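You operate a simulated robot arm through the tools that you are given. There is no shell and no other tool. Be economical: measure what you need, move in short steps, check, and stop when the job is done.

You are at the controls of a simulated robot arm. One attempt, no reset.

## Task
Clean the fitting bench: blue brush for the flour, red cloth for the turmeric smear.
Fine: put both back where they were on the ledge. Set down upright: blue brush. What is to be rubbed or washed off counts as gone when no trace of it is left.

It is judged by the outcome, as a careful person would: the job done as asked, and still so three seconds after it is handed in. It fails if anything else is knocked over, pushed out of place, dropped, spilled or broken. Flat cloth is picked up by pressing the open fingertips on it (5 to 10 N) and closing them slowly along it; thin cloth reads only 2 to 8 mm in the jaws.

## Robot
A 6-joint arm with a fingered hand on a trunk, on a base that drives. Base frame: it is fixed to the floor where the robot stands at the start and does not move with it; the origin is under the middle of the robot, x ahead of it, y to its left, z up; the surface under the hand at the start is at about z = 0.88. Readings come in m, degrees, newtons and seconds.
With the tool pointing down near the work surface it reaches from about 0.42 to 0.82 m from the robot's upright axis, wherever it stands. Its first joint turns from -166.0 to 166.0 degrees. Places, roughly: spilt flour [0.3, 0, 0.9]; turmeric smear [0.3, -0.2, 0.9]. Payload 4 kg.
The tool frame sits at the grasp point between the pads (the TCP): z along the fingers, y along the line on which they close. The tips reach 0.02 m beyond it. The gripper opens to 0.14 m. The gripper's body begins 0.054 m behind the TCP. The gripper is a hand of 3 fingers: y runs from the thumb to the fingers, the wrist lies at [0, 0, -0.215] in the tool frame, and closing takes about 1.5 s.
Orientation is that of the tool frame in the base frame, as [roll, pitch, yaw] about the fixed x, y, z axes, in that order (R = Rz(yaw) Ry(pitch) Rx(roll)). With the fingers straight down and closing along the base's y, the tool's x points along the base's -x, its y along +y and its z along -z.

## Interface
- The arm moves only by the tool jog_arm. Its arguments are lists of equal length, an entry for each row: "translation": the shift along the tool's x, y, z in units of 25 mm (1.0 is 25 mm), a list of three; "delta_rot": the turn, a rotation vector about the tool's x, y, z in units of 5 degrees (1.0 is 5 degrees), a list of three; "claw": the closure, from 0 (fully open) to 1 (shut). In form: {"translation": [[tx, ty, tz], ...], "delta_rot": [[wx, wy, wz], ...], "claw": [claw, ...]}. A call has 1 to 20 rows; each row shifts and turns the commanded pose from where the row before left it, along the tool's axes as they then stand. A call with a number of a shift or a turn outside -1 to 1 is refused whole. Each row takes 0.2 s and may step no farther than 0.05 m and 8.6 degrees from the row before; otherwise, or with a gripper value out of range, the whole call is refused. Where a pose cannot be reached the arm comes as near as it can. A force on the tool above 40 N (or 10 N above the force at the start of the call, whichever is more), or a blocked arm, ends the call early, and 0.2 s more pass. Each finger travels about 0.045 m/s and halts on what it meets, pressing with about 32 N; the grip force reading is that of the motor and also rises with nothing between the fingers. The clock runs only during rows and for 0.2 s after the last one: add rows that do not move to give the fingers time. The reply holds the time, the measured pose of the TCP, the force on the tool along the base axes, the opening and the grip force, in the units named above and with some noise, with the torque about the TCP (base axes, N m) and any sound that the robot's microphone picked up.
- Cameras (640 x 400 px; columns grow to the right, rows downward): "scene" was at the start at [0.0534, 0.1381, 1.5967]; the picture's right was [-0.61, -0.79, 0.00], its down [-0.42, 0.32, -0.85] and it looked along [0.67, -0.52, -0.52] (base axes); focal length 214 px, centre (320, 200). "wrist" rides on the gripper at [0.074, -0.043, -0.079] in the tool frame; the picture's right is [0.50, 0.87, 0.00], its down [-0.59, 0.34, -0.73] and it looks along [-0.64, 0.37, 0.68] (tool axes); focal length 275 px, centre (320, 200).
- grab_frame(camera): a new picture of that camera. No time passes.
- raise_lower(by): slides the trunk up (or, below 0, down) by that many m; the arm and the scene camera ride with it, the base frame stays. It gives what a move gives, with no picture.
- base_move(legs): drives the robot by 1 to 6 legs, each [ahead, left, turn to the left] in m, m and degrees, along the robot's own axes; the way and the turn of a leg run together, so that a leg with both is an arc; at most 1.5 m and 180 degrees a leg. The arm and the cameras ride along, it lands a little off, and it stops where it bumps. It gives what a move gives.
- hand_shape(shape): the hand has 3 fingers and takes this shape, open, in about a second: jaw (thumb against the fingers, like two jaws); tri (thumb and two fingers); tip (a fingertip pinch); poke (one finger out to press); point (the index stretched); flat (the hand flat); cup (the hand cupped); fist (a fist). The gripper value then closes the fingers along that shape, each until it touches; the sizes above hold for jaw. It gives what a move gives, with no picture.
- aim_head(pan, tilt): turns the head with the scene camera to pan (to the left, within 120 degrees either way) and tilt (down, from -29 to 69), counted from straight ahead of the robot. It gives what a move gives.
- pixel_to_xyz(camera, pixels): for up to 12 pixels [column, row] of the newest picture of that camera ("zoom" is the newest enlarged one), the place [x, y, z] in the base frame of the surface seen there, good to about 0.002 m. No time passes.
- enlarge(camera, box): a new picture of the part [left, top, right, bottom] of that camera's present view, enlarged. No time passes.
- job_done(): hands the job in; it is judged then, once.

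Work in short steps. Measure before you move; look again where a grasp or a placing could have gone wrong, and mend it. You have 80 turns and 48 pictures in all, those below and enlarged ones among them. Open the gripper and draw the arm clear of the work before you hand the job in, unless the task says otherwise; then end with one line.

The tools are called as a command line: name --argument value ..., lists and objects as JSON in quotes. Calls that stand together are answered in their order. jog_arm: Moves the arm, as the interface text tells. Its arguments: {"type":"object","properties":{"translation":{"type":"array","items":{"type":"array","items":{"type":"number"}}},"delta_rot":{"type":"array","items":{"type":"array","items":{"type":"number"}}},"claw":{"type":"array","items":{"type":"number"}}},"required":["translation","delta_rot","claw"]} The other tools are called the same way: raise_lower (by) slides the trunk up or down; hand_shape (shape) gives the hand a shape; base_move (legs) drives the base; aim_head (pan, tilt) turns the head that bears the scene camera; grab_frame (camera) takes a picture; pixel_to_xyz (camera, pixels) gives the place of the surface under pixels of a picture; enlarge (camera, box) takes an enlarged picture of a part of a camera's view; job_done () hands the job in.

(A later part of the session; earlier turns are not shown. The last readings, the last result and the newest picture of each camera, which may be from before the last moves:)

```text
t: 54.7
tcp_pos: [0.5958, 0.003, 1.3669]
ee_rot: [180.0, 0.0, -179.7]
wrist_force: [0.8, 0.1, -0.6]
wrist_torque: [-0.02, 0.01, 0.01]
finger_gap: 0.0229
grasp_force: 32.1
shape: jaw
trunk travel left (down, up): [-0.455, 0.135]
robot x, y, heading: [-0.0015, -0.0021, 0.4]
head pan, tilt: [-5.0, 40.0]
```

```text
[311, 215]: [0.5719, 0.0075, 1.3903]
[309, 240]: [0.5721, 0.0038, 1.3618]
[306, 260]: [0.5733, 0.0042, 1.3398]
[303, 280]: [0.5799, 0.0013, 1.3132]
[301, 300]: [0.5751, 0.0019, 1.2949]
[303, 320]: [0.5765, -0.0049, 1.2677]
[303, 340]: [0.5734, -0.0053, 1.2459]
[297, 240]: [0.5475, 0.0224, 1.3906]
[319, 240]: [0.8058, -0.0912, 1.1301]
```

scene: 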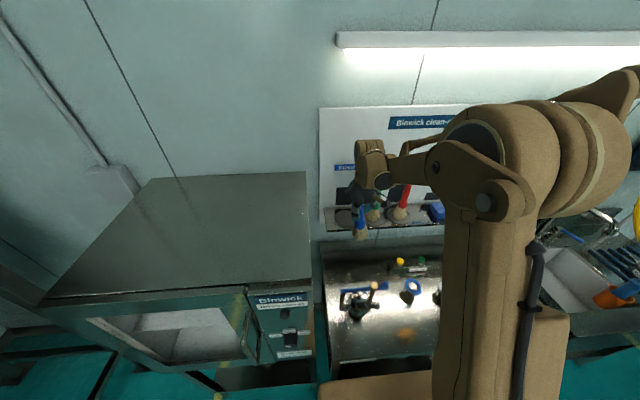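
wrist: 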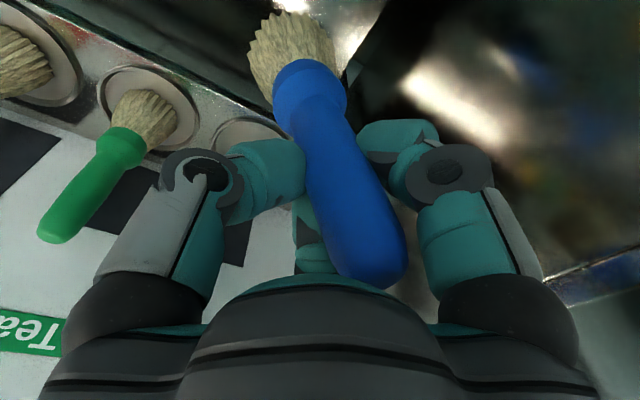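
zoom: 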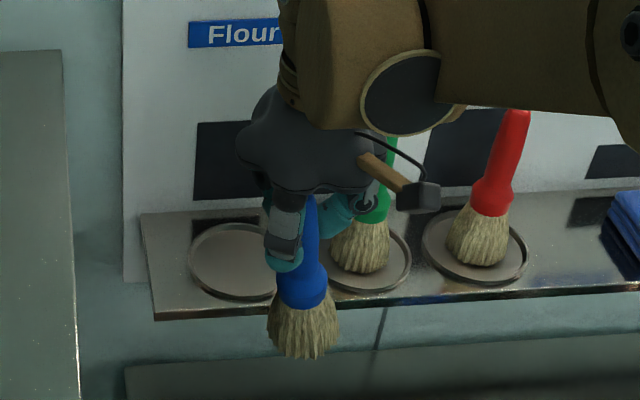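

Both views agree on roughly 7° toward +x and 8° toward -y. I rotate the hand to make the brush upright, then re-measure.

jog_arm --translation '[[0, 0, 0], [0, 0, 0], [0, 0, 0]]' --delta_rot '[[-0.8, 0.7, 0], [-0.8, 0.7, 0], [0, 0, 0]]' --claw '[1, 1, 1]'

enlarge --camera "scene" --box '[316, 160, 412, 250]'

```text
t: 55.5
tcp_pos: [0.5951, 0.0036, 1.3672]
ee_rot: [171.9, -7.0, -179.2]
wrist_force: [-0.4, 0.6, -0.5]
wrist_torque: [-0.01, -0.02, 0.03]
finger_gap: 0.0232
grasp_force: 32.1
shape: jaw
trunk travel left (down, up): [-0.455, 0.135]
robot x, y, heading: [-0.0013, -0.0001, 0.1]
head pan, tilt: [-5.0, 40.0]
```

```text
4.44 times, centred on (364, 205) of scene
```

zoom: 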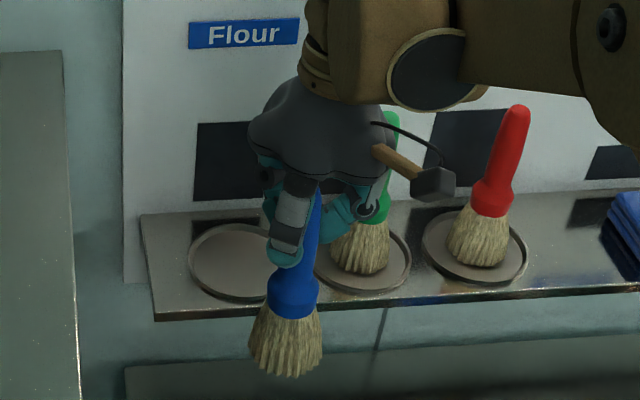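

The brush's lean in the picture (about 9.6°) now matches the 10° that a vertical line shows there. I check its fore-aft lean.

pixel_to_xyz --camera "zoom" --pixels '[[310, 215], [306, 240], [302, 260], [296, 285], [293, 305], [289, 325], [286, 345], [286, 365], [510, 130], [503, 160], [496, 185], [490, 205], [480, 230], [475, 250]]'

grab_frame --camera "wrist"

```text
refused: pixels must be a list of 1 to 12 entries
```

```text
18 pictures are left
```

wrist: 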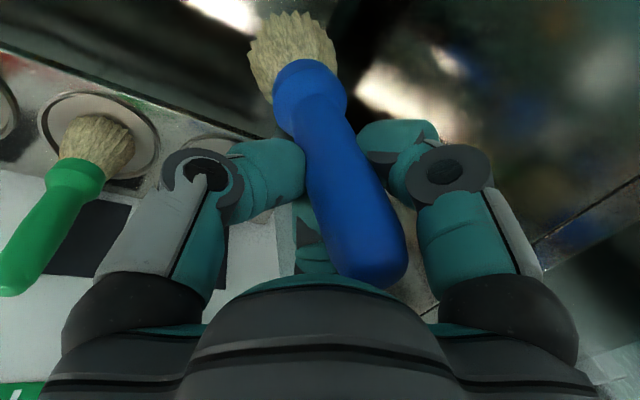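

I repeat the measure with fewer pixels, comparing with the upright red brush.

pixel_to_xyz --camera "zoom" --pixels '[[310, 215], [304, 245], [296, 285], [293, 305], [289, 330], [285, 360], [510, 130], [503, 160], [496, 185], [490, 205], [482, 225], [475, 250]]'

```text
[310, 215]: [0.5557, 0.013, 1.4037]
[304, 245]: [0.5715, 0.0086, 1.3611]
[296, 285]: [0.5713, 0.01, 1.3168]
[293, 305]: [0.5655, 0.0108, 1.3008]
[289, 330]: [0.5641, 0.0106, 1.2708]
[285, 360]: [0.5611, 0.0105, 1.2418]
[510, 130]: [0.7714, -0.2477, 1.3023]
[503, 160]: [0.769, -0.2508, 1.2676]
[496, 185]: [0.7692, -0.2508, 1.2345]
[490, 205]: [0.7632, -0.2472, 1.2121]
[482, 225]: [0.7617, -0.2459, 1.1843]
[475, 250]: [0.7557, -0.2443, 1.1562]
```

Compared with the red brush, the blue one is now upright to within about 1°, axis 11 mm nearer than the TCP and its bottom at TCP−0.152. I move it over its dish, axis to x about 0.775, keeping height.

jog_arm --translation '[[-0.758, -0.016, -0.094], [-0.758, -0.016, -0.094], [-0.758, -0.016, -0.094], [-0.758, -0.016, -0.094], [-0.758, -0.016, -0.094], [-0.758, -0.016, -0.094], [-0.758, -0.016, -0.094], [-0.758, -0.016, -0.094], [-0.758, -0.016, -0.094], [-0.379, -0.008, -0.047], [-0.379, -0.008, -0.047], [0, 0, 0]]' --delta_rot '[[0, 0, 0], [0, 0, 0], [0, 0, 0], [0, 0, 0], [0, 0, 0], [0, 0, 0], [0, 0, 0], [0, 0, 0], [0, 0, 0], [0, 0, 0], [0, 0, 0], [0, 0, 0]]' --claw '[1, 1, 1, 1, 1, 1, 1, 1, 1, 1, 1, 1]'

enlarge --camera "scene" --box '[316, 140, 436, 230]'

```text
t: 58.1
tcp_pos: [0.7851, -0.0018, 1.3671]
ee_rot: [172.1, -7.0, -179.1]
wrist_force: [-0.1, 0.7, -1.2]
wrist_torque: [0.0, -0.01, 0.03]
finger_gap: 0.0231
grasp_force: 31.7
shape: jaw
trunk travel left (down, up): [-0.455, 0.135]
robot x, y, heading: [-0.0025, 0.0007, 0.3]
head pan, tilt: [-5.0, 40.0]
```

```text
4.44 times, centred on (376, 185) of scene
```

zoom: 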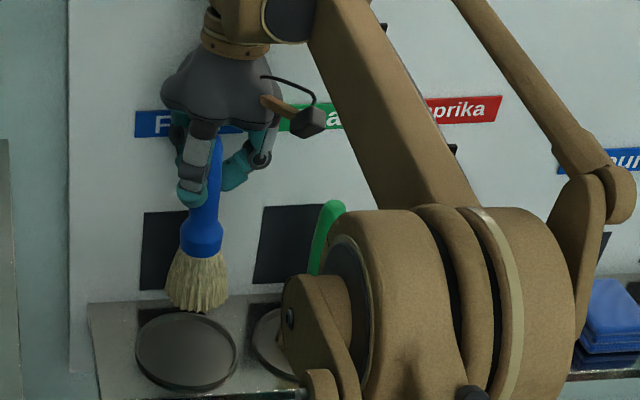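

Clear so far; the dish lies right below. I lower 0.075 m straight down.

jog_arm --translation '[[-0.083, -0.073, 0.51], [-0.083, -0.073, 0.51], [-0.083, -0.073, 0.51], [-0.083, -0.073, 0.51], [-0.083, -0.073, 0.51], [-0.07, -0.06, 0.4], [0, 0, 0]]' --delta_rot '[[0, 0, 0], [0, 0, 0], [0, 0, 0], [0, 0, 0], [0, 0, 0], [0, 0, 0], [0, 0, 0]]' --claw '[1, 1, 1, 1, 1, 1, 1]'

```text
t: 59.7
tcp_pos: [0.7902, -0.0014, 1.2913]
ee_rot: [171.9, -7.0, -179.2]
wrist_force: [0.3, 0.1, -0.4]
wrist_torque: [0.01, 0.0, 0.01]
finger_gap: 0.0233
grasp_force: 32.2
shape: jaw
trunk travel left (down, up): [-0.455, 0.135]
robot x, y, heading: [-0.0009, 0.0002, -0.0]
head pan, tilt: [-5.0, 40.0]
```

Not yet touching (expected at about 1.286). I lower in 1.5 mm steps.

jog_arm --translation '[[-0.007, -0.008, 0.06], [-0.007, -0.008, 0.06], [0, 0, 0]]' --delta_rot '[[0, 0, 0], [0, 0, 0], [0, 0, 0]]' --claw '[1, 1, 1]'

enlarge --camera "scene" --box '[316, 140, 412, 230]'

```text
t: 60.5
tcp_pos: [0.79, -0.0016, 1.287]
ee_rot: [172.0, -7.0, -179.2]
wrist_force: [-0.4, 0.7, -0.8]
wrist_torque: [-0.01, 0.01, 0.01]
finger_gap: 0.0229
grasp_force: 32.0
shape: jaw
trunk travel left (down, up): [-0.455, 0.135]
robot x, y, heading: [-0.0022, 0.0001, 0.4]
head pan, tilt: [-5.0, 40.0]
```

```text
4.44 times, centred on (364, 185) of scene
```

zoom: 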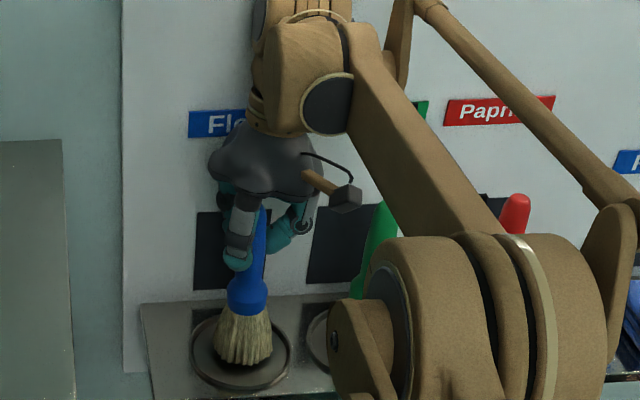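

The brush is centred in the dish, a few mm above. I lower further in 1 mm steps.

jog_arm --translation '[[-0.005, -0.006, 0.04], [-0.005, -0.006, 0.04], [0, 0, 0]]' --delta_rot '[[0, 0, 0], [0, 0, 0], [0, 0, 0]]' --claw '[1, 1, 1]'

```text
t: 61.3
tcp_pos: [0.7899, -0.0012, 1.2853]
ee_rot: [172.0, -6.9, -179.2]
wrist_force: [0.4, 0.4, -0.4]
wrist_torque: [0.01, 0.0, 0.01]
finger_gap: 0.0233
grasp_force: 31.9
shape: jaw
trunk travel left (down, up): [-0.455, 0.135]
robot x, y, heading: [0.0017, 0.0011, 0.3]
head pan, tilt: [-5.0, 40.0]
```

jog_arm --translation '[[-0.005, -0.006, 0.04], [-0.005, -0.006, 0.04], [0, 0, 0]]' --delta_rot '[[0, 0, 0], [0, 0, 0], [0, 0, 0]]' --claw '[1, 1, 1]'

```text
t: 62.1
tcp_pos: [0.7896, -0.0006, 1.2835]
ee_rot: [172.1, -7.0, -179.2]
wrist_force: [0.1, -0.1, 0.0]
wrist_torque: [0.01, -0.03, -0.02]
finger_gap: 0.023
grasp_force: 32.3
shape: jaw
trunk travel left (down, up): [-0.455, 0.135]
robot x, y, heading: [-0.0008, -0.0001, 0.4]
head pan, tilt: [-5.0, 40.0]
```

Still no contact force; I continue in the same small steps.

jog_arm --translation '[[-0.005, -0.006, 0.04], [-0.005, -0.006, 0.04], [0, 0, 0]]' --delta_rot '[[0, 0, 0], [0, 0, 0], [0, 0, 0]]' --claw '[1, 1, 1]'

```text
t: 62.9
tcp_pos: [0.7905, -0.0002, 1.281]
ee_rot: [172.0, -7.0, -179.2]
wrist_force: [0.2, 0.3, -0.2]
wrist_torque: [0.01, -0.01, 0.01]
finger_gap: 0.0233
grasp_force: 31.9
shape: jaw
trunk travel left (down, up): [-0.455, 0.135]
robot x, y, heading: [-0.0011, 0.0032, 0.1]
head pan, tilt: [-5.0, 40.0]
```

jog_arm --translation '[[-0.005, -0.006, 0.04], [-0.005, -0.006, 0.04], [0, 0, 0]]' --delta_rot '[[0, 0, 0], [0, 0, 0], [0, 0, 0]]' --claw '[1, 1, 1]'

enlarge --camera "scene" --box '[326, 180, 374, 230]'

```text
t: 63.7
tcp_pos: [0.789, -0.0008, 1.2803]
ee_rot: [172.0, -7.0, -179.2]
wrist_force: [0.5, -1.6, 2.8]
wrist_torque: [0.0, 0.05, -0.01]
finger_gap: 0.0233
grasp_force: 31.6
shape: jaw
trunk travel left (down, up): [-0.455, 0.135]
robot x, y, heading: [-0.0006, 0.0022, 0.1]
head pan, tilt: [-5.0, 40.0]
```

```text
8.00 times, centred on (350, 205) of scene
```

zoom: 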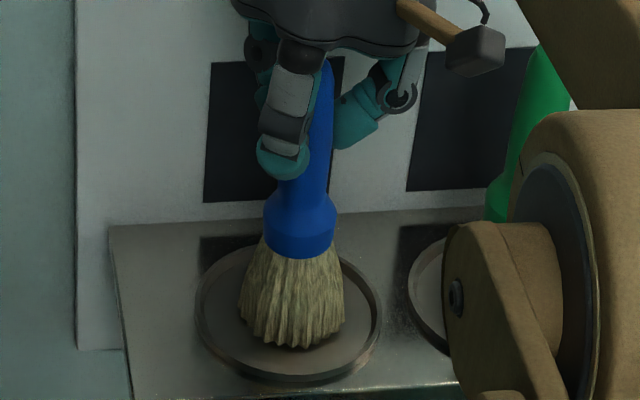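

It touches (2.8 N), standing upright and centred. I open the fingers slowly.

jog_arm --translation '[[0, 0, 0], [0, 0, 0], [0, 0, 0], [0, 0, 0], [0, 0, 0], [0, 0, 0], [0, 0, 0], [0, 0, 0], [0, 0, 0]]' --delta_rot '[[0, 0, 0], [0, 0, 0], [0, 0, 0], [0, 0, 0], [0, 0, 0], [0, 0, 0], [0, 0, 0], [0, 0, 0], [0, 0, 0]]' --claw '[0.9, 0.8, 0.7, 0.6, 0.5, 0.45, 0.4, 0.4, 0.4]'

jog_arm --translation '[[0.06, 0.07, -0.49], [0.06, 0.07, -0.49], [0.122, 0.14, -0.98], [0.122, 0.14, -0.98], [0.122, 0.14, -0.98], [0.122, 0.14, -0.98], [0.122, 0.14, -0.98], [0, 0, 0], [0, 0, 0]]' --delta_rot '[[0, 0, 0], [0, 0, 0], [0, 0, 0], [0, 0, 0], [0, 0, 0], [0, 0, 0], [0, 0, 0], [0.8, -0.7, 0], [0.8, -0.7, 0]]' --claw '[0.4, 0.4, 0.4, 0.4, 0.4, 0.4, 0.4, 0.4, 0.4]'

enlarge --camera "scene" --box '[316, 150, 412, 230]'

```text
t: 65.7
tcp_pos: [0.7884, 0.0002, 1.2806]
ee_rot: [172.0, -7.0, -179.2]
wrist_force: [0.1, 0.5, -0.6]
wrist_torque: [0.0, 0.04, -0.03]
finger_gap: 0.0831
grasp_force: 0.1
shape: jaw
trunk travel left (down, up): [-0.455, 0.135]
robot x, y, heading: [0.0001, 0.0034, 0.4]
head pan, tilt: [-5.0, 40.0]
```

```text
t: 67.7
tcp_pos: [0.7778, -0.0007, 1.4183]
ee_rot: [-179.9, 0.0, -179.7]
wrist_force: [-0.9, -0.1, 0.7]
wrist_torque: [0.0, -0.01, 0.0]
finger_gap: 0.0835
grasp_force: 0.1
shape: jaw
out of reach, approached as far as the arm can: row 6, 7
trunk travel left (down, up): [-0.455, 0.135]
robot x, y, heading: [-0.0032, 0.0019, 0.3]
head pan, tilt: [-5.0, 40.0]
```

```text
5.00 times, centred on (364, 190) of scene
```

zoom: 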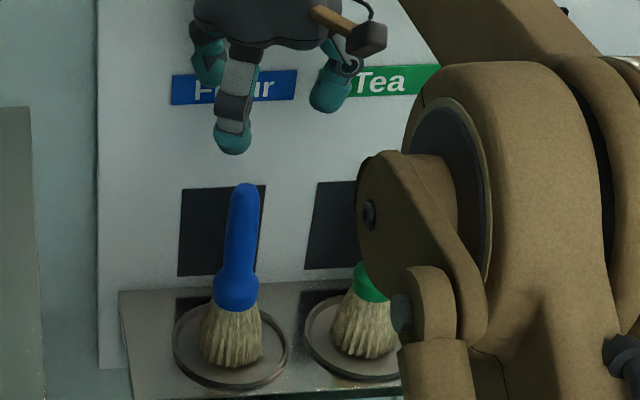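

The blue brush stands upright in its dish. Next the cloth: I draw the arm back, and look to the right to check the floor for the drive.

jog_arm --translation '[[1, 0, 0], [1, 0, 0], [1, 0, 0], [1, 0, 0], [1, 0, 0], [1, 0, 0], [1, 0, 0], [1, 0, 0], [1, 0, 0], [1, 0, 0]]' --delta_rot '[[0, 0, 0], [0, 0, 0], [0, 0, 0], [0, 0, 0], [0, 0, 0], [0, 0, 0], [0, 0, 0], [0, 0, 0], [0, 0, 0], [0, 0, 0]]' --claw '[0.4, 0.4, 0.4, 0.4, 0.4, 0.4, 0.4, 0.4, 0.4, 0.4]'

aim_head --pan -75 --tilt 45

grab_frame --camera "scene"

```text
t: 69.9
tcp_pos: [0.5271, -0.0026, 1.4183]
ee_rot: [-180.0, 0.0, -179.7]
wrist_force: [0.1, 0.7, -0.4]
wrist_torque: [0.0, -0.06, 0.0]
finger_gap: 0.0834
grasp_force: 0.0
shape: jaw
trunk travel left (down, up): [-0.455, 0.135]
robot x, y, heading: [-0.0036, 0.0028, 0.4]
head pan, tilt: [-5.0, 40.0]
```

```text
t: 71.3
tcp_pos: [0.5273, -0.0018, 1.4186]
ee_rot: [179.9, 0.0, -179.6]
wrist_force: [0.3, -0.3, 0.0]
wrist_torque: [0.03, 0.0, 0.0]
finger_gap: 0.0835
grasp_force: 0.0
shape: jaw
trunk travel left (down, up): [-0.455, 0.135]
robot x, y, heading: [-0.0013, 0.0027, 0.5]
head pan, tilt: [-75.0, 45.0]
```

```text
13 pictures are left
```

scene: 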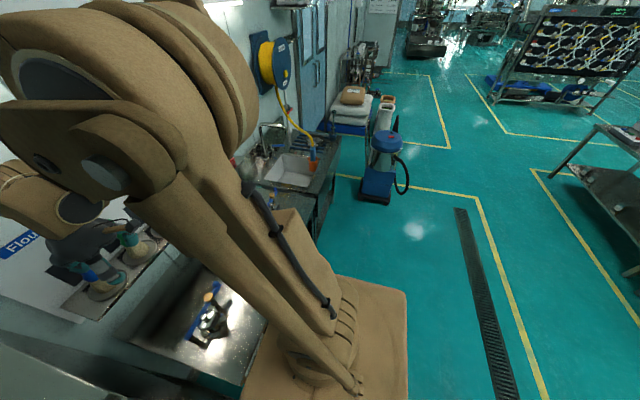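

pixel_to_xyz --camera "scene" --pixels '[[375, 200], [361, 192], [318, 225], [308, 195], [405, 290], [340, 275], [253, 365], [400, 193]]'

```text
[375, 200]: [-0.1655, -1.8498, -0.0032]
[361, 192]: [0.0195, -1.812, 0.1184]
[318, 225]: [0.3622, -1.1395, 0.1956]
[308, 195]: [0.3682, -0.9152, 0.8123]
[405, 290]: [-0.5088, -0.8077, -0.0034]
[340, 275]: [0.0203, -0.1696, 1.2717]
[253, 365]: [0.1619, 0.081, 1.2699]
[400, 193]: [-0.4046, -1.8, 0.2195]
```

The floor to the right is free to y = -1.8. I drive 0.5 m right (with a small step back and forth for clearance) and look at the cloth.

base_move --legs '[[-0.05, 0, 0], [0, -0.5, 0], [0.05, 0, 0]]'

aim_head --pan -22 --tilt 42

enlarge --camera "scene" --box '[220, 100, 460, 250]'

```text
t: 75.2
tcp_pos: [0.5317, -0.5007, 1.4173]
ee_rot: [-180.0, -0.1, 180.0]
wrist_force: [0.4, -0.1, -1.1]
wrist_torque: [0.01, 0.01, -0.02]
finger_gap: 0.0835
grasp_force: 0.1
shape: jaw
trunk travel left (down, up): [-0.455, 0.135]
robot x, y, heading: [-0.0029, -0.4976, -0.0]
head pan, tilt: [-75.0, 45.0]
```

```text
t: 76.5
tcp_pos: [0.5295, -0.5006, 1.4191]
ee_rot: [180.0, 0.1, -180.0]
wrist_force: [-0.4, 0.0, 0.6]
wrist_torque: [0.01, 0.0, -0.01]
finger_gap: 0.0837
grasp_force: 0.1
shape: jaw
trunk travel left (down, up): [-0.455, 0.135]
robot x, y, heading: [-0.0016, -0.4951, -0.1]
head pan, tilt: [-22.0, 42.0]
```

```text
2.67 times, centred on (340, 175) of scene
```

zoom: 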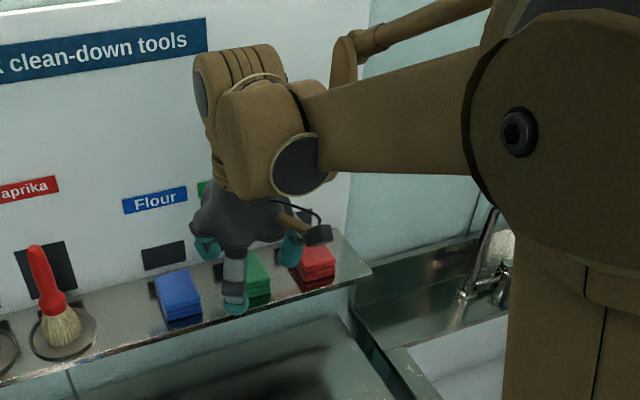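

The red cloth is at zoom (312,265). I measure its top and edges, and the blue one for size.

pixel_to_xyz --camera "zoom" --pixels '[[315, 260], [303, 252], [330, 255], [320, 272], [318, 284], [335, 276], [306, 290], [178, 285], [160, 275], [190, 272], [200, 312], [165, 322]]'

```text
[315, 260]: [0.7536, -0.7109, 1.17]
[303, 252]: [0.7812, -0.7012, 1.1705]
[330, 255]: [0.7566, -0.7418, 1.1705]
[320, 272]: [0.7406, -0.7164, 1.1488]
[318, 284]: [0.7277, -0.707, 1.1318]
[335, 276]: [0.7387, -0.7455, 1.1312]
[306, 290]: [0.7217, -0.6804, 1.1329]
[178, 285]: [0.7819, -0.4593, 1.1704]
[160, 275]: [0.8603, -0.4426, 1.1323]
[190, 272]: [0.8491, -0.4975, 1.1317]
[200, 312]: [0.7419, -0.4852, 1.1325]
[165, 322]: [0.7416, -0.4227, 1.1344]
```

The red cloth spans roughly y -0.67…-0.745, top z 1.170. I drive 0.15 m further right for reach, then move above it for a wrist look.

base_move --legs '[[0, -0.15, 0]]'

jog_arm --translation '[[-0.9, -0.2, 0.4], [-0.9, -0.2, 0.4], [-0.9, -0.2, 0.4], [-0.9, -0.2, 0.4], [-0.9, -0.2, 0.4], [-0.9, -0.2, 0.4], [-0.9, -0.2, 0.4], [-0.9, -0.2, 0.4], [-0.9, -0.2, 0.5], [0, 0, 0]]' --delta_rot '[[0, 0, 0], [0, 0, 0], [0, 0, 0], [0, 0, 0], [0, 0, 0], [0, 0, 0], [0, 0, 0], [0, 0, 0], [0, 0, 0], [0, 0, 0]]' --claw '[0.3, 0.2, 0.2, 0.2, 0.2, 0.2, 0.2, 0.2, 0.2, 0.2]'

grab_frame --camera "wrist"

```text
t: 77.8
tcp_pos: [0.5312, -0.6534, 1.4195]
ee_rot: [179.9, 0.0, 179.9]
wrist_force: [0.2, 0.2, 1.1]
wrist_torque: [0.02, -0.01, 0.03]
finger_gap: 0.0836
grasp_force: 0.0
shape: jaw
trunk travel left (down, up): [-0.455, 0.135]
robot x, y, heading: [0.0005, -0.6419, -0.2]
head pan, tilt: [-22.0, 42.0]
```

```text
t: 80.0
tcp_pos: [0.7329, -0.6951, 1.3268]
ee_rot: [-180.0, 0.0, -180.0]
wrist_force: [-0.5, 0.9, 0.8]
wrist_torque: [-0.02, 0.0, 0.02]
finger_gap: 0.1117
grasp_force: 0.0
shape: jaw
trunk travel left (down, up): [-0.455, 0.135]
robot x, y, heading: [-0.0047, -0.6432, -0.3]
head pan, tilt: [-22.0, 42.0]
```

```text
11 pictures are left
```

wrist: 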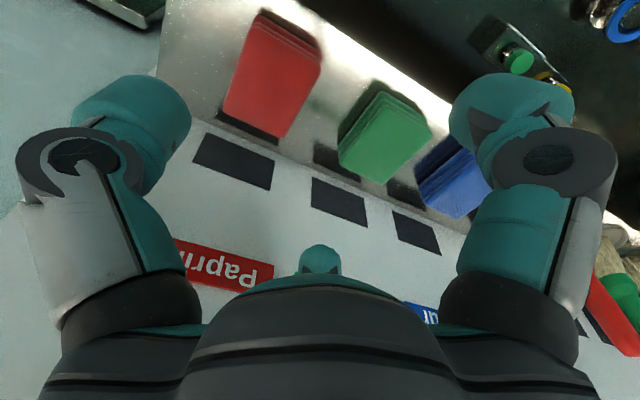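

I measure the red cloth's top corners near (258,15), (321,62), (285,136), (226,112).

pixel_to_xyz --camera "wrist" --pixels '[[259, 20], [310, 55], [282, 130], [230, 112], [270, 75], [250, 118], [296, 95], [245, 65], [282, 35], [280, 138], [216, 112], [371, 140]]'

```text
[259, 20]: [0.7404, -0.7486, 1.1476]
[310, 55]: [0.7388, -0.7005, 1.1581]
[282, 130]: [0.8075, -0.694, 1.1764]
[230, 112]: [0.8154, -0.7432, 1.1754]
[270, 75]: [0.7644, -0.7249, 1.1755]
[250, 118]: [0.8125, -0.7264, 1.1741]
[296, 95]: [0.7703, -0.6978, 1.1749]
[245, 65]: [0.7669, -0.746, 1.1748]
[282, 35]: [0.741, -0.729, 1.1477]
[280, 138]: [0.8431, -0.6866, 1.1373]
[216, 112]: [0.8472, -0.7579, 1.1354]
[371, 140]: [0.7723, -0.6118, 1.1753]
```

The red cloth is centred at (0.779, -0.721), about 76 by 58 mm. I move above it and descend to TCP z 1.19 first.

jog_arm --translation '[[-0.92, -0.52, 0], [-0.92, -0.52, 0], [0, 0, 1], [0, 0, 1], [0, 0, 1], [0, 0, 1], [0, 0, 1], [0, 0, 0.5], [0, 0, 0]]' --delta_rot '[[0, 0, 0], [0, 0, 0], [0, 0, 0], [0, 0, 0], [0, 0, 0], [0, 0, 0], [0, 0, 0], [0, 0, 0], [0, 0, 0]]' --claw '[0.25, 0.25, 0.25, 0.25, 0.25, 0.25, 0.25, 0.25, 0.25]'

grab_frame --camera "wrist"

```text
t: 82.0
tcp_pos: [0.7784, -0.722, 1.1887]
ee_rot: [180.0, 0.0, 180.0]
wrist_force: [0.1, -0.9, -0.1]
wrist_torque: [-0.02, -0.02, 0.0]
finger_gap: 0.1054
grasp_force: 0.1
shape: jaw
trunk travel left (down, up): [-0.455, 0.135]
robot x, y, heading: [-0.0013, -0.6452, 0.3]
head pan, tilt: [-22.0, 42.0]
```

```text
10 pictures are left
```

wrist: 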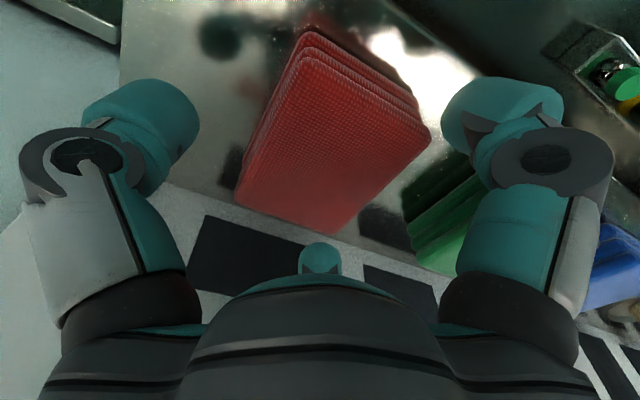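

The red cloth is between the fingers. I check the gap to the green cloth and the centring of the red one.

pixel_to_xyz --camera "wrist" --pixels '[[415, 228], [440, 205], [460, 185], [425, 200], [335, 225], [240, 195], [310, 45], [420, 130], [250, 180], [400, 140], [330, 135]]'

```text
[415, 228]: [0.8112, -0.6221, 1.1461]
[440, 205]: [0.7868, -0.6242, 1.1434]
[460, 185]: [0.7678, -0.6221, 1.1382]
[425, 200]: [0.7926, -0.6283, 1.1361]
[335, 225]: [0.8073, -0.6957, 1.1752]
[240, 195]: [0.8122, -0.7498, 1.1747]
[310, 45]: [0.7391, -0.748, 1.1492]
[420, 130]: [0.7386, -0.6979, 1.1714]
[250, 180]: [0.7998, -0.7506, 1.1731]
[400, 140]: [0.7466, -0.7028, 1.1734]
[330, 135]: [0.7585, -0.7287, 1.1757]
```

Clearance to green is about 3 cm and the red cloth is centred. I descend to z 1.163 and close slowly.

jog_arm --translation '[[0, 0, 0.5], [0, 0, 0.53], [0, 0, 0], [0, 0, 0], [0, 0, 0], [0, 0, 0], [0, 0, 0], [0, 0, 0], [0, 0, 0], [0, 0, 0], [0, 0, 0]]' --delta_rot '[[0, 0, 0], [0, 0, 0], [0, 0, 0], [0, 0, 0], [0, 0, 0], [0, 0, 0], [0, 0, 0], [0, 0, 0], [0, 0, 0], [0, 0, 0], [0, 0, 0]]' --claw '[0.25, 0.25, 0.25, 0.35, 0.45, 0.5, 0.55, 0.6, 0.65, 0.7, 0.7]'

```text
t: 84.5
tcp_pos: [0.7798, -0.7234, 1.1625]
ee_rot: [-179.9, 0.0, -180.0]
wrist_force: [-0.1, -0.8, 0.2]
wrist_torque: [-0.02, 0.01, 0.03]
finger_gap: 0.0648
grasp_force: 0.0
shape: jaw
trunk travel left (down, up): [-0.455, 0.135]
robot x, y, heading: [0.0018, -0.6445, -0.0]
head pan, tilt: [-22.0, 42.0]
```

The fingers stopped at 65 mm, at the cloth's width, but force reads 0; I close further.

jog_arm --translation '[[0, 0, 0], [0, 0, 0], [0, 0, 0], [0, 0, 0], [0, 0, 0]]' --delta_rot '[[0, 0, 0], [0, 0, 0], [0, 0, 0], [0, 0, 0], [0, 0, 0]]' --claw '[0.8, 0.9, 1, 1, 1]'

jog_arm --translation '[[0, 0, -0.4], [0, 0, -0.6], [0, 0, -1], [0, 0, 0]]' --delta_rot '[[0, 0, 0], [0, 0, 0], [0, 0, 0], [0, 0, 0]]' --claw '[1, 1, 1, 1]'

enlarge --camera "scene" --box '[230, 110, 390, 210]'

```text
t: 85.7
tcp_pos: [0.7784, -0.7223, 1.1618]
ee_rot: [180.0, 0.1, -180.0]
wrist_force: [-0.1, -0.2, 1.0]
wrist_torque: [-0.04, -0.03, 0.01]
finger_gap: 0.0463
grasp_force: 31.9
shape: jaw
trunk travel left (down, up): [-0.455, 0.135]
robot x, y, heading: [0.0039, -0.6435, 0.1]
head pan, tilt: [-22.0, 42.0]
```

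```text
t: 86.7
tcp_pos: [0.779, -0.7227, 1.2139]
ee_rot: [180.0, 0.0, 180.0]
wrist_force: [0.5, 0.5, -1.3]
wrist_torque: [-0.01, 0.01, 0.0]
finger_gap: 0.0458
grasp_force: 32.1
shape: jaw
trunk travel left (down, up): [-0.455, 0.135]
robot x, y, heading: [-0.0024, -0.6493, 0.0]
head pan, tilt: [-22.0, 42.0]
```

```text
4.00 times, centred on (310, 160) of scene
```

zoom: 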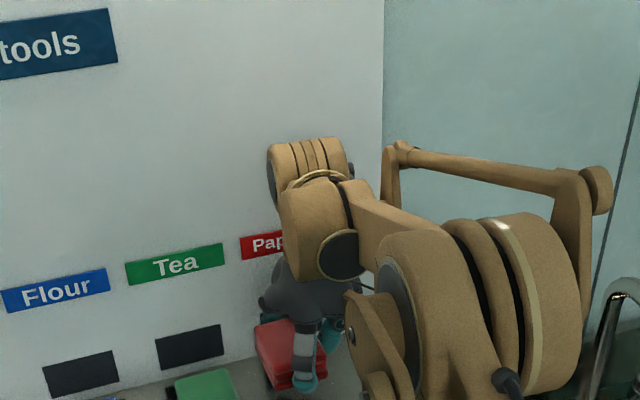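

The red cloth is held (46 mm, 32 N). I lift it, draw back, and drive to face the smear.

jog_arm --translation '[[0, 0, -0.8], [0.2, 0, -0.8], [0.8, 0, -0.8], [1, 0.6, -0.8], [1, 0.9, 0], [1, 0.9, 0], [1, 0.9, 0], [1, 0.9, 0], [1, 0.9, 0], [1, 0.9, 0], [0.4, 0.9, 0], [0, 0.9, 0], [0, 0.5, 0]]' --delta_rot '[[0, 0, 0], [0, 0, 0], [0, 0, 0], [0, 0, 0], [0, 0, 0], [0, 0, 0], [0, 0, 0], [0, 0, 0], [0, 0, 0], [0, 0, 0], [0, 0, 0], [0, 0, 0], [0, 0, 0]]' --claw '[1, 1, 1, 1, 1, 1, 1, 1, 1, 1, 1, 1, 1]'

base_move --legs '[[-0.22, 0, 0], [0, 0.3, 0]]'

raise_lower --by -0.25

aim_head --pan 10 --tilt 55

grab_frame --camera "scene"

```text
t: 89.5
tcp_pos: [0.569, -0.5128, 1.2923]
ee_rot: [-179.9, 0.0, 180.0]
wrist_force: [-0.3, 0.5, -0.8]
wrist_torque: [0.02, 0.01, -0.01]
finger_gap: 0.0457
grasp_force: 32.4
shape: jaw
trunk travel left (down, up): [-0.455, 0.135]
robot x, y, heading: [0.002, -0.6461, -0.1]
head pan, tilt: [-22.0, 42.0]
```

```text
t: 92.8
tcp_pos: [0.3467, -0.2142, 1.293]
ee_rot: [-179.9, 0.0, -180.0]
wrist_force: [-0.6, -0.2, -0.5]
wrist_torque: [-0.06, 0.0, -0.01]
finger_gap: 0.046
grasp_force: 31.5
shape: jaw
trunk travel left (down, up): [-0.455, 0.135]
robot x, y, heading: [-0.2227, -0.3457, 0.0]
head pan, tilt: [-22.0, 42.0]
```

```text
t: 95.4
tcp_pos: [0.3475, -0.2146, 1.0416]
ee_rot: [179.9, 0.0, -179.9]
wrist_force: [-0.4, -0.2, -0.6]
wrist_torque: [0.02, 0.02, 0.0]
finger_gap: 0.0459
grasp_force: 32.2
shape: jaw
trunk travel left (down, up): [-0.205, 0.385]
robot x, y, heading: [-0.2222, -0.3453, -0.0]
head pan, tilt: [-22.0, 42.0]
```

```text
t: 96.3
tcp_pos: [0.3468, -0.2137, 1.043]
ee_rot: [180.0, 0.0, 179.9]
wrist_force: [0.5, -0.6, -0.5]
wrist_torque: [-0.01, 0.02, -0.03]
finger_gap: 0.046
grasp_force: 32.5
shape: jaw
trunk travel left (down, up): [-0.205, 0.385]
robot x, y, heading: [-0.2238, -0.351, -0.0]
head pan, tilt: [10.0, 55.0]
```

```text
8 pictures are left
```

scene: 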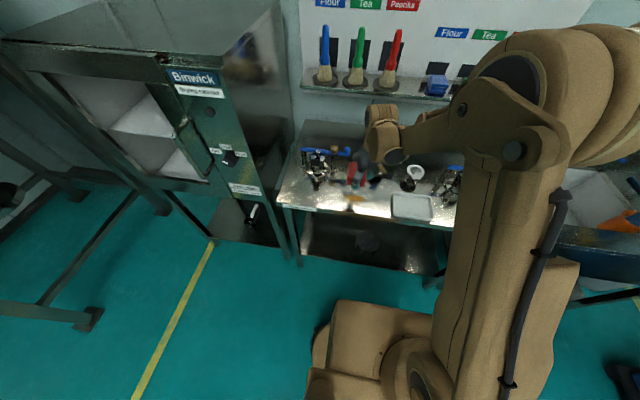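

The cloth hangs above the smear. I shift to y -0.195 and lower toward contact (expected near TCP z 0.907).

jog_arm --translation '[[0, 0.75, 0.5], [0, 0, 1], [0, 0, 1], [0, 0, 1], [0, 0, 1], [0, 0, 0.5], [0, 0, 0.1], [0, 0, 0.1], [0, 0, 0]]' --delta_rot '[[0, 0, 0], [0, 0, 0], [0, 0, 0], [0, 0, 0], [0, 0, 0], [0, 0, 0], [0, 0, 0], [0, 0, 0], [0, 0, 0]]' --claw '[1, 1, 1, 1, 1, 1, 1, 1, 1]'

```text
t: 98.3
tcp_pos: [0.3463, -0.1966, 0.9131]
ee_rot: [-179.9, 0.0, 180.0]
wrist_force: [0.2, 0.6, -1.0]
wrist_torque: [0.01, -0.03, -0.02]
finger_gap: 0.0459
grasp_force: 32.1
shape: jaw
trunk travel left (down, up): [-0.205, 0.385]
robot x, y, heading: [-0.219, -0.3452, -0.0]
head pan, tilt: [10.0, 55.0]
```

No contact yet at 0.913; I lower in 1.5–2 mm steps.

jog_arm --translation '[[0, 0, 0.08], [0, 0, 0.08], [0, 0, 0.06], [0, 0, 0]]' --delta_rot '[[0, 0, 0], [0, 0, 0], [0, 0, 0], [0, 0, 0]]' --claw '[1, 1, 1, 1]'

```text
t: 99.3
tcp_pos: [0.3459, -0.1951, 0.9076]
ee_rot: [-180.0, 0.0, -180.0]
wrist_force: [0.9, -0.7, -1.6]
wrist_torque: [-0.02, 0.01, -0.03]
finger_gap: 0.0461
grasp_force: 31.3
shape: jaw
trunk travel left (down, up): [-0.205, 0.385]
robot x, y, heading: [-0.2211, -0.3501, -0.1]
head pan, tilt: [10.0, 55.0]
```

jog_arm --translation '[[0, 0, 0.06], [0, 0, 0.06], [0, 0, 0]]' --delta_rot '[[0, 0, 0], [0, 0, 0], [0, 0, 0]]' --claw '[1, 1, 1]'

```text
t: 100.1
tcp_pos: [0.3462, -0.1979, 0.9051]
ee_rot: [-180.0, 0.1, 179.9]
wrist_force: [4.9, -1.0, 23.4]
wrist_torque: [0.42, -0.13, -0.03]
finger_gap: 0.0453
grasp_force: 31.9
shape: jaw
trunk travel left (down, up): [-0.205, 0.385]
robot x, y, heading: [-0.2232, -0.3482, 0.1]
head pan, tilt: [10.0, 55.0]
```

Contact at 23 N, somewhat much; I ease off 1 mm and start rubbing across the smear along y at two x positions.

jog_arm --translation '[[0, 0, -0.04], [0, 0.5, 0], [0, 0.5, 0], [0, 0.4, 0], [0, -0.6, 0], [0, -0.6, 0], [0, -0.6, 0], [0, -0.6, 0], [0, -0.4, 0], [-0.4, 0, 0], [0, 0.6, 0], [0, 0.6, 0], [0, 0.6, 0], [0, 0.6, 0], [0, 0.4, 0], [0.5, 0, 0], [0.5, 0, 0], [0, -0.6, 0], [0, -0.6, 0], [0, -0.6, 0]]' --delta_rot '[[0, 0, 0], [0, 0, 0], [0, 0, 0], [0, 0, 0], [0, 0, 0], [0, 0, 0], [0, 0, 0], [0, 0, 0], [0, 0, 0], [0, 0, 0], [0, 0, 0], [0, 0, 0], [0, 0, 0], [0, 0, 0], [0, 0, 0], [0, 0, 0], [0, 0, 0], [0, 0, 0], [0, 0, 0], [0, 0, 0]]' --claw '[1, 1, 1, 1, 1, 1, 1, 1, 1, 1, 1, 1, 1, 1, 1, 1, 1, 1, 1, 1]'

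```text
t: 104.3
tcp_pos: [0.3309, -0.2065, 0.9055]
ee_rot: [180.0, 0.0, 180.0]
wrist_force: [-0.7, 4.3, 11.3]
wrist_torque: [0.28, -0.05, 0.0]
finger_gap: 0.0441
grasp_force: 32.0
shape: jaw
trunk travel left (down, up): [-0.205, 0.385]
robot x, y, heading: [-0.2188, -0.3466, -0.1]
head pan, tilt: [10.0, 55.0]
```

Force is about 11 N while rubbing. I do another round of passes over the whole smear.

jog_arm --translation '[[0, -0.6, 0], [0, -0.6, 0], [-0.5, 0, 0], [0, 0.7, 0], [0, 0.7, 0], [0, 0.7, 0], [0, 0.7, 0], [0, 0.4, 0], [-0.6, 0, 0], [0, -0.7, 0], [0, -0.7, 0], [0, -0.7, 0], [0, -0.7, 0], [0, -0.4, 0], [0.6, 0, 0], [0, 0.7, 0], [0, 0.7, 0], [0, 0.7, 0], [0, 0.7, 0], [0, 0.4, 0]]' --delta_rot '[[0, 0, 0], [0, 0, 0], [0, 0, 0], [0, 0, 0], [0, 0, 0], [0, 0, 0], [0, 0, 0], [0, 0, 0], [0, 0, 0], [0, 0, 0], [0, 0, 0], [0, 0, 0], [0, 0, 0], [0, 0, 0], [0, 0, 0], [0, 0, 0], [0, 0, 0], [0, 0, 0], [0, 0, 0], [0, 0, 0]]' --claw '[1, 1, 1, 1, 1, 1, 1, 1, 1, 1, 1, 1, 1, 1, 1, 1, 1, 1, 1, 1]'

jog_arm --translation '[[0, 0, -0.6], [0, 0, -1], [0, 0, -1], [0, 0, -1], [0, 0, -1], [0, 0, -1], [0, 0, -1]]' --delta_rot '[[0, 0, 0], [0, 0, 0], [0, 0, 0], [0, 0, 0], [0, 0, 0], [0, 0, 0], [0, 0, 0]]' --claw '[1, 1, 1, 1, 1, 1, 1]'

enlarge --camera "scene" --box '[290, 160, 402, 230]'

```text
t: 108.5
tcp_pos: [0.3445, -0.1571, 0.9068]
ee_rot: [180.0, 0.1, 179.9]
wrist_force: [-0.3, -4.6, 9.1]
wrist_torque: [0.16, -0.04, -0.03]
finger_gap: 0.0438
grasp_force: 31.8
shape: jaw
trunk travel left (down, up): [-0.205, 0.385]
robot x, y, heading: [-0.2225, -0.3495, 0.1]
head pan, tilt: [10.0, 55.0]
```

```text
t: 110.1
tcp_pos: [0.343, -0.1569, 1.0714]
ee_rot: [180.0, 0.0, -180.0]
wrist_force: [0.0, 0.0, 0.2]
wrist_torque: [-0.02, 0.0, -0.02]
finger_gap: 0.0436
grasp_force: 32.2
shape: jaw
trunk travel left (down, up): [-0.205, 0.385]
robot x, y, heading: [-0.2197, -0.3466, -0.1]
head pan, tilt: [10.0, 55.0]
```

```text
5.71 times, centred on (346, 195) of scene
```

zoom: 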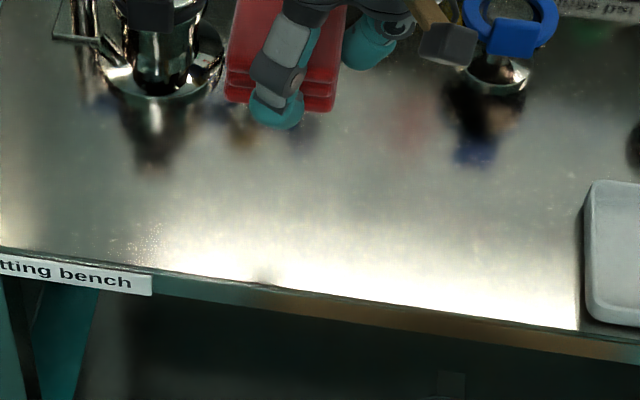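

The smear is gone, but I see fine specks at zoom (140,245), near the front edge. I locate these and the marks at (240,135), (262,275).

pixel_to_xyz --camera "zoom" --pixels '[[140, 245], [110, 225], [165, 235], [150, 262], [240, 135], [262, 275], [300, 230], [190, 270]]'

enlarge --camera "scene" --box '[290, 190, 338, 220]'

```text
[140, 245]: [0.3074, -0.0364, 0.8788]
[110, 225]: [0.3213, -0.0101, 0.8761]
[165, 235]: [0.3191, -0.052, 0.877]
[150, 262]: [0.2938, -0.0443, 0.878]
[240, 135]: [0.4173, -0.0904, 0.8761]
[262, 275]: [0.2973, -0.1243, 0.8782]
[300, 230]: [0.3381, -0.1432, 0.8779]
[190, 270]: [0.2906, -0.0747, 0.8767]
```

```text
13.33 times, centred on (314, 205) of scene
```

zoom: 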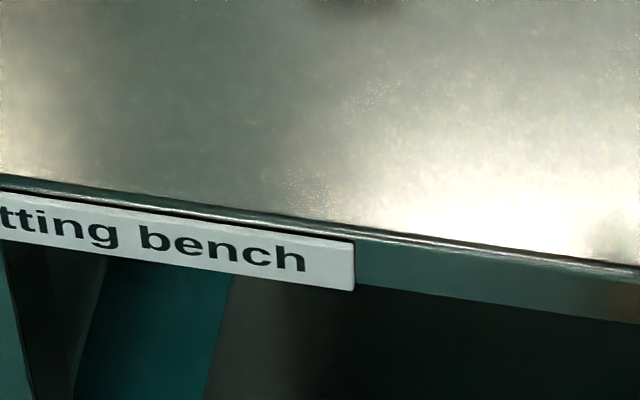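

The faint specks sit at the edge of a glint and similar ones show elsewhere, so they may be sparkle of the steel. I check the same place (wrist pixel about (446,78)) from the wrist camera at another angle.

enlarge --camera "wrist" --box '[300, 0, 556, 160]'

```text
2.50 times, centred on (428, 80) of wrist
```

zoom: 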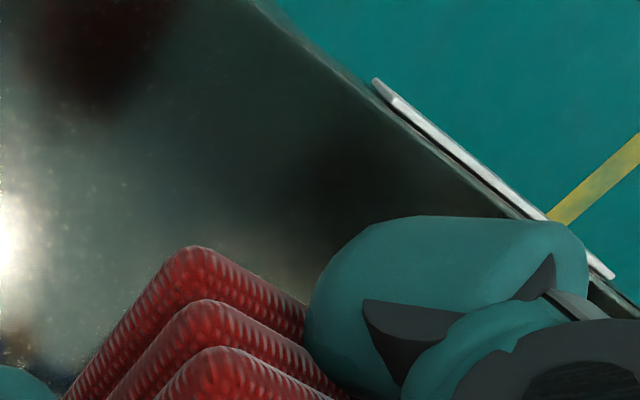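

That area is clean from this angle, so bench is done. I raise the trunk and drive back to return the cloth.

raise_lower --by 0.25

base_move --legs '[[0, -0.3, 0], [0.22, 0, 0]]'

```text
t: 112.7
tcp_pos: [0.3455, -0.1553, 1.3202]
ee_rot: [-180.0, 0.0, 180.0]
wrist_force: [0.1, 0.0, -0.6]
wrist_torque: [-0.01, 0.03, 0.0]
finger_gap: 0.0439
grasp_force: 32.0
shape: jaw
trunk travel left (down, up): [-0.455, 0.135]
robot x, y, heading: [-0.2188, -0.347, 0.2]
head pan, tilt: [10.0, 55.0]
```

```text
t: 116.0
tcp_pos: [0.5616, -0.454, 1.3201]
ee_rot: [180.0, -0.1, -179.9]
wrist_force: [0.1, -0.1, -0.6]
wrist_torque: [0.0, -0.01, 0.01]
finger_gap: 0.0439
grasp_force: 32.2
shape: jaw
trunk travel left (down, up): [-0.455, 0.135]
robot x, y, heading: [-0.0031, -0.6472, 0.2]
head pan, tilt: [10.0, 55.0]
```

I move above the cloth's place (0.779, -0.7225), lower to z 1.22, and check the cloth's pose by wrist view.

jog_arm --translation '[[-0.79, -0.976, 0], [-0.79, -0.976, 0], [-0.79, -0.976, 0], [-0.79, -0.976, 0], [-0.79, -0.976, 0], [-0.79, -0.976, 0], [-0.79, -0.976, 0], [-0.79, -0.976, 0], [-0.79, -0.976, 0], [-0.79, -0.976, 0], [-0.79, -0.976, 0], [0, 0, 1], [0, 0, 1], [0, 0, 1], [0, 0, 1], [0, 0, 0]]' --delta_rot '[[0, 0, 0], [0, 0, 0], [0, 0, 0], [0, 0, 0], [0, 0, 0], [0, 0, 0], [0, 0, 0], [0, 0, 0], [0, 0, 0], [0, 0, 0], [0, 0, 0], [0, 0, 0], [0, 0, 0], [0, 0, 0], [0, 0, 0], [0, 0, 0]]' --claw '[1, 1, 1, 1, 1, 1, 1, 1, 1, 1, 1, 1, 1, 1, 1, 1]'

grab_frame --camera "wrist"

```text
t: 119.4
tcp_pos: [0.7792, -0.7222, 1.2205]
ee_rot: [-180.0, 0.0, -179.9]
wrist_force: [0.8, 0.2, -0.1]
wrist_torque: [-0.02, 0.01, -0.02]
finger_gap: 0.0427
grasp_force: 32.6
shape: jaw
trunk travel left (down, up): [-0.455, 0.135]
robot x, y, heading: [-0.0066, -0.6454, 0.1]
head pan, tilt: [10.0, 55.0]
```

```text
4 pictures are left
```

wrist: 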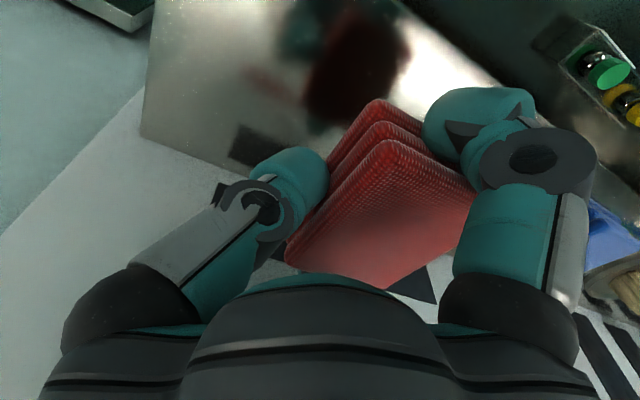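

I measure the cloth's top corners to compare with its original place (x 0.74–0.815, y -0.692…-0.751).

pixel_to_xyz --camera "wrist" --pixels '[[385, 145], [292, 245], [468, 195], [380, 280], [380, 210], [340, 200], [430, 175], [420, 250], [375, 105], [340, 165], [440, 160]]'

```text
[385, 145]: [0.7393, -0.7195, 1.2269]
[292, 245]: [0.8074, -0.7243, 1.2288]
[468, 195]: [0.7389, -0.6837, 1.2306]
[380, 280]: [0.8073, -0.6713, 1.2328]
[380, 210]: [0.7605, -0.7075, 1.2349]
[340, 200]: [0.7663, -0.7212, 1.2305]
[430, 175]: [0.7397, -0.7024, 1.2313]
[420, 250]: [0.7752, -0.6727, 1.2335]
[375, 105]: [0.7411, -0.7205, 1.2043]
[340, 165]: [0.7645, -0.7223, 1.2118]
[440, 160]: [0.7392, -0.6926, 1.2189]
```

The cloth sits about 22 mm to +y in the hand, its x is right. I shift 22 mm to -y and lower toward the ledge.

jog_arm --translation '[[0.05, -0.88, 0], [0, 0, 0.8], [0, 0, 0.8], [0, 0, 0.5], [0, 0, 0.08], [0, 0, 0]]' --delta_rot '[[0, 0, 0], [0, 0, 0], [0, 0, 0], [0, 0, 0], [0, 0, 0], [0, 0, 0]]' --claw '[1, 1, 1, 1, 1, 1]'

```text
t: 120.8
tcp_pos: [0.7783, -0.745, 1.1657]
ee_rot: [-179.9, 0.0, -179.9]
wrist_force: [-0.6, 0.7, -0.5]
wrist_torque: [0.0, -0.02, -0.02]
finger_gap: 0.0423
grasp_force: 32.2
shape: jaw
trunk travel left (down, up): [-0.455, 0.135]
robot x, y, heading: [-0.0046, -0.6461, 0.0]
head pan, tilt: [10.0, 55.0]
```

jog_arm --translation '[[0, 0, 0.07], [0, 0, 0.07], [0, 0, 0]]' --delta_rot '[[0, 0, 0], [0, 0, 0], [0, 0, 0]]' --claw '[1, 1, 1]'

```text
t: 121.6
tcp_pos: [0.7789, -0.7442, 1.1606]
ee_rot: [180.0, -0.1, -179.9]
wrist_force: [0.2, 1.1, 0.6]
wrist_torque: [0.01, -0.03, 0.01]
finger_gap: 0.0426
grasp_force: 31.7
shape: jaw
trunk travel left (down, up): [-0.455, 0.135]
robot x, y, heading: [-0.0065, -0.6467, 0.1]
head pan, tilt: [10.0, 55.0]
```

I lower another millimetre and a bit to feel the ledge.

jog_arm --translation '[[0, 0, 0.04], [0, 0, 0]]' --delta_rot '[[0, 0, 0], [0, 0, 0]]' --claw '[1, 1]'

```text
t: 122.2
tcp_pos: [0.7784, -0.7452, 1.1606]
ee_rot: [-180.0, -0.1, -179.9]
wrist_force: [0.3, -0.4, 2.5]
wrist_torque: [0.16, -0.03, -0.01]
finger_gap: 0.0427
grasp_force: 32.2
shape: jaw
trunk travel left (down, up): [-0.455, 0.135]
robot x, y, heading: [-0.0048, -0.6477, 0.2]
head pan, tilt: [10.0, 55.0]
```

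Contact (2.5 N). I open slowly, then look before withdrawing.

jog_arm --translation '[[0, 0, 0], [0, 0, 0], [0, 0, 0], [0, 0, 0], [0, 0, 0], [0, 0, 0], [0, 0, 0], [0, 0, 0], [0, 0, 0], [0, 0, 0], [0, 0, 0], [0, 0, 0]]' --delta_rot '[[0, 0, 0], [0, 0, 0], [0, 0, 0], [0, 0, 0], [0, 0, 0], [0, 0, 0], [0, 0, 0], [0, 0, 0], [0, 0, 0], [0, 0, 0], [0, 0, 0], [0, 0, 0]]' --claw '[0.8, 0.7, 0.6, 0.5, 0.4, 0.3, 0.2, 0.1, 0.05, 0.05, 0.05, 0.05]'

grab_frame --camera "wrist"

```text
t: 124.8
tcp_pos: [0.7782, -0.7438, 1.1624]
ee_rot: [-180.0, 0.1, -179.9]
wrist_force: [-0.4, -0.4, -0.5]
wrist_torque: [0.0, 0.0, 0.03]
finger_gap: 0.133
grasp_force: 0.0
shape: jaw
trunk travel left (down, up): [-0.455, 0.135]
robot x, y, heading: [-0.0055, -0.6478, 0.0]
head pan, tilt: [10.0, 55.0]
```

```text
3 pictures are left
```

wrist: 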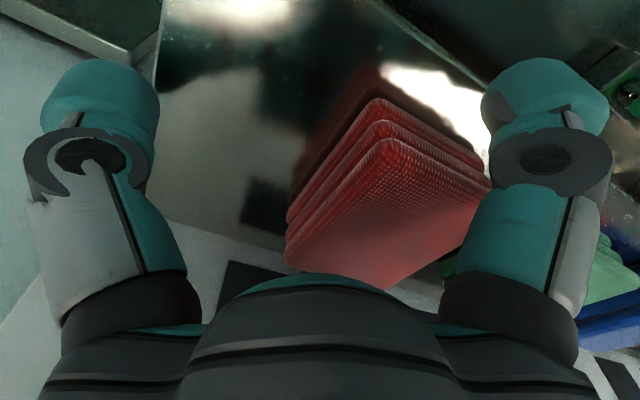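

The cloth is released. I measure its corners against the original place.

pixel_to_xyz --camera "wrist" --pixels '[[385, 148], [294, 248], [485, 190], [385, 283], [390, 210], [445, 250], [455, 180], [330, 205], [297, 235], [455, 265]]'

```text
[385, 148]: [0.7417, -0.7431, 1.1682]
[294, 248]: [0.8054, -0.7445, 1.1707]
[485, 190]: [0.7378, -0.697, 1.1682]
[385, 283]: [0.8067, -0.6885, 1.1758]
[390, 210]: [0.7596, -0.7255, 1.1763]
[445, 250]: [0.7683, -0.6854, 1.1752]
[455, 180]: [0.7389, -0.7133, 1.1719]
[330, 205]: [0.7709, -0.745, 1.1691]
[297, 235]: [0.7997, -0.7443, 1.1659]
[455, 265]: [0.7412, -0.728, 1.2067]
```

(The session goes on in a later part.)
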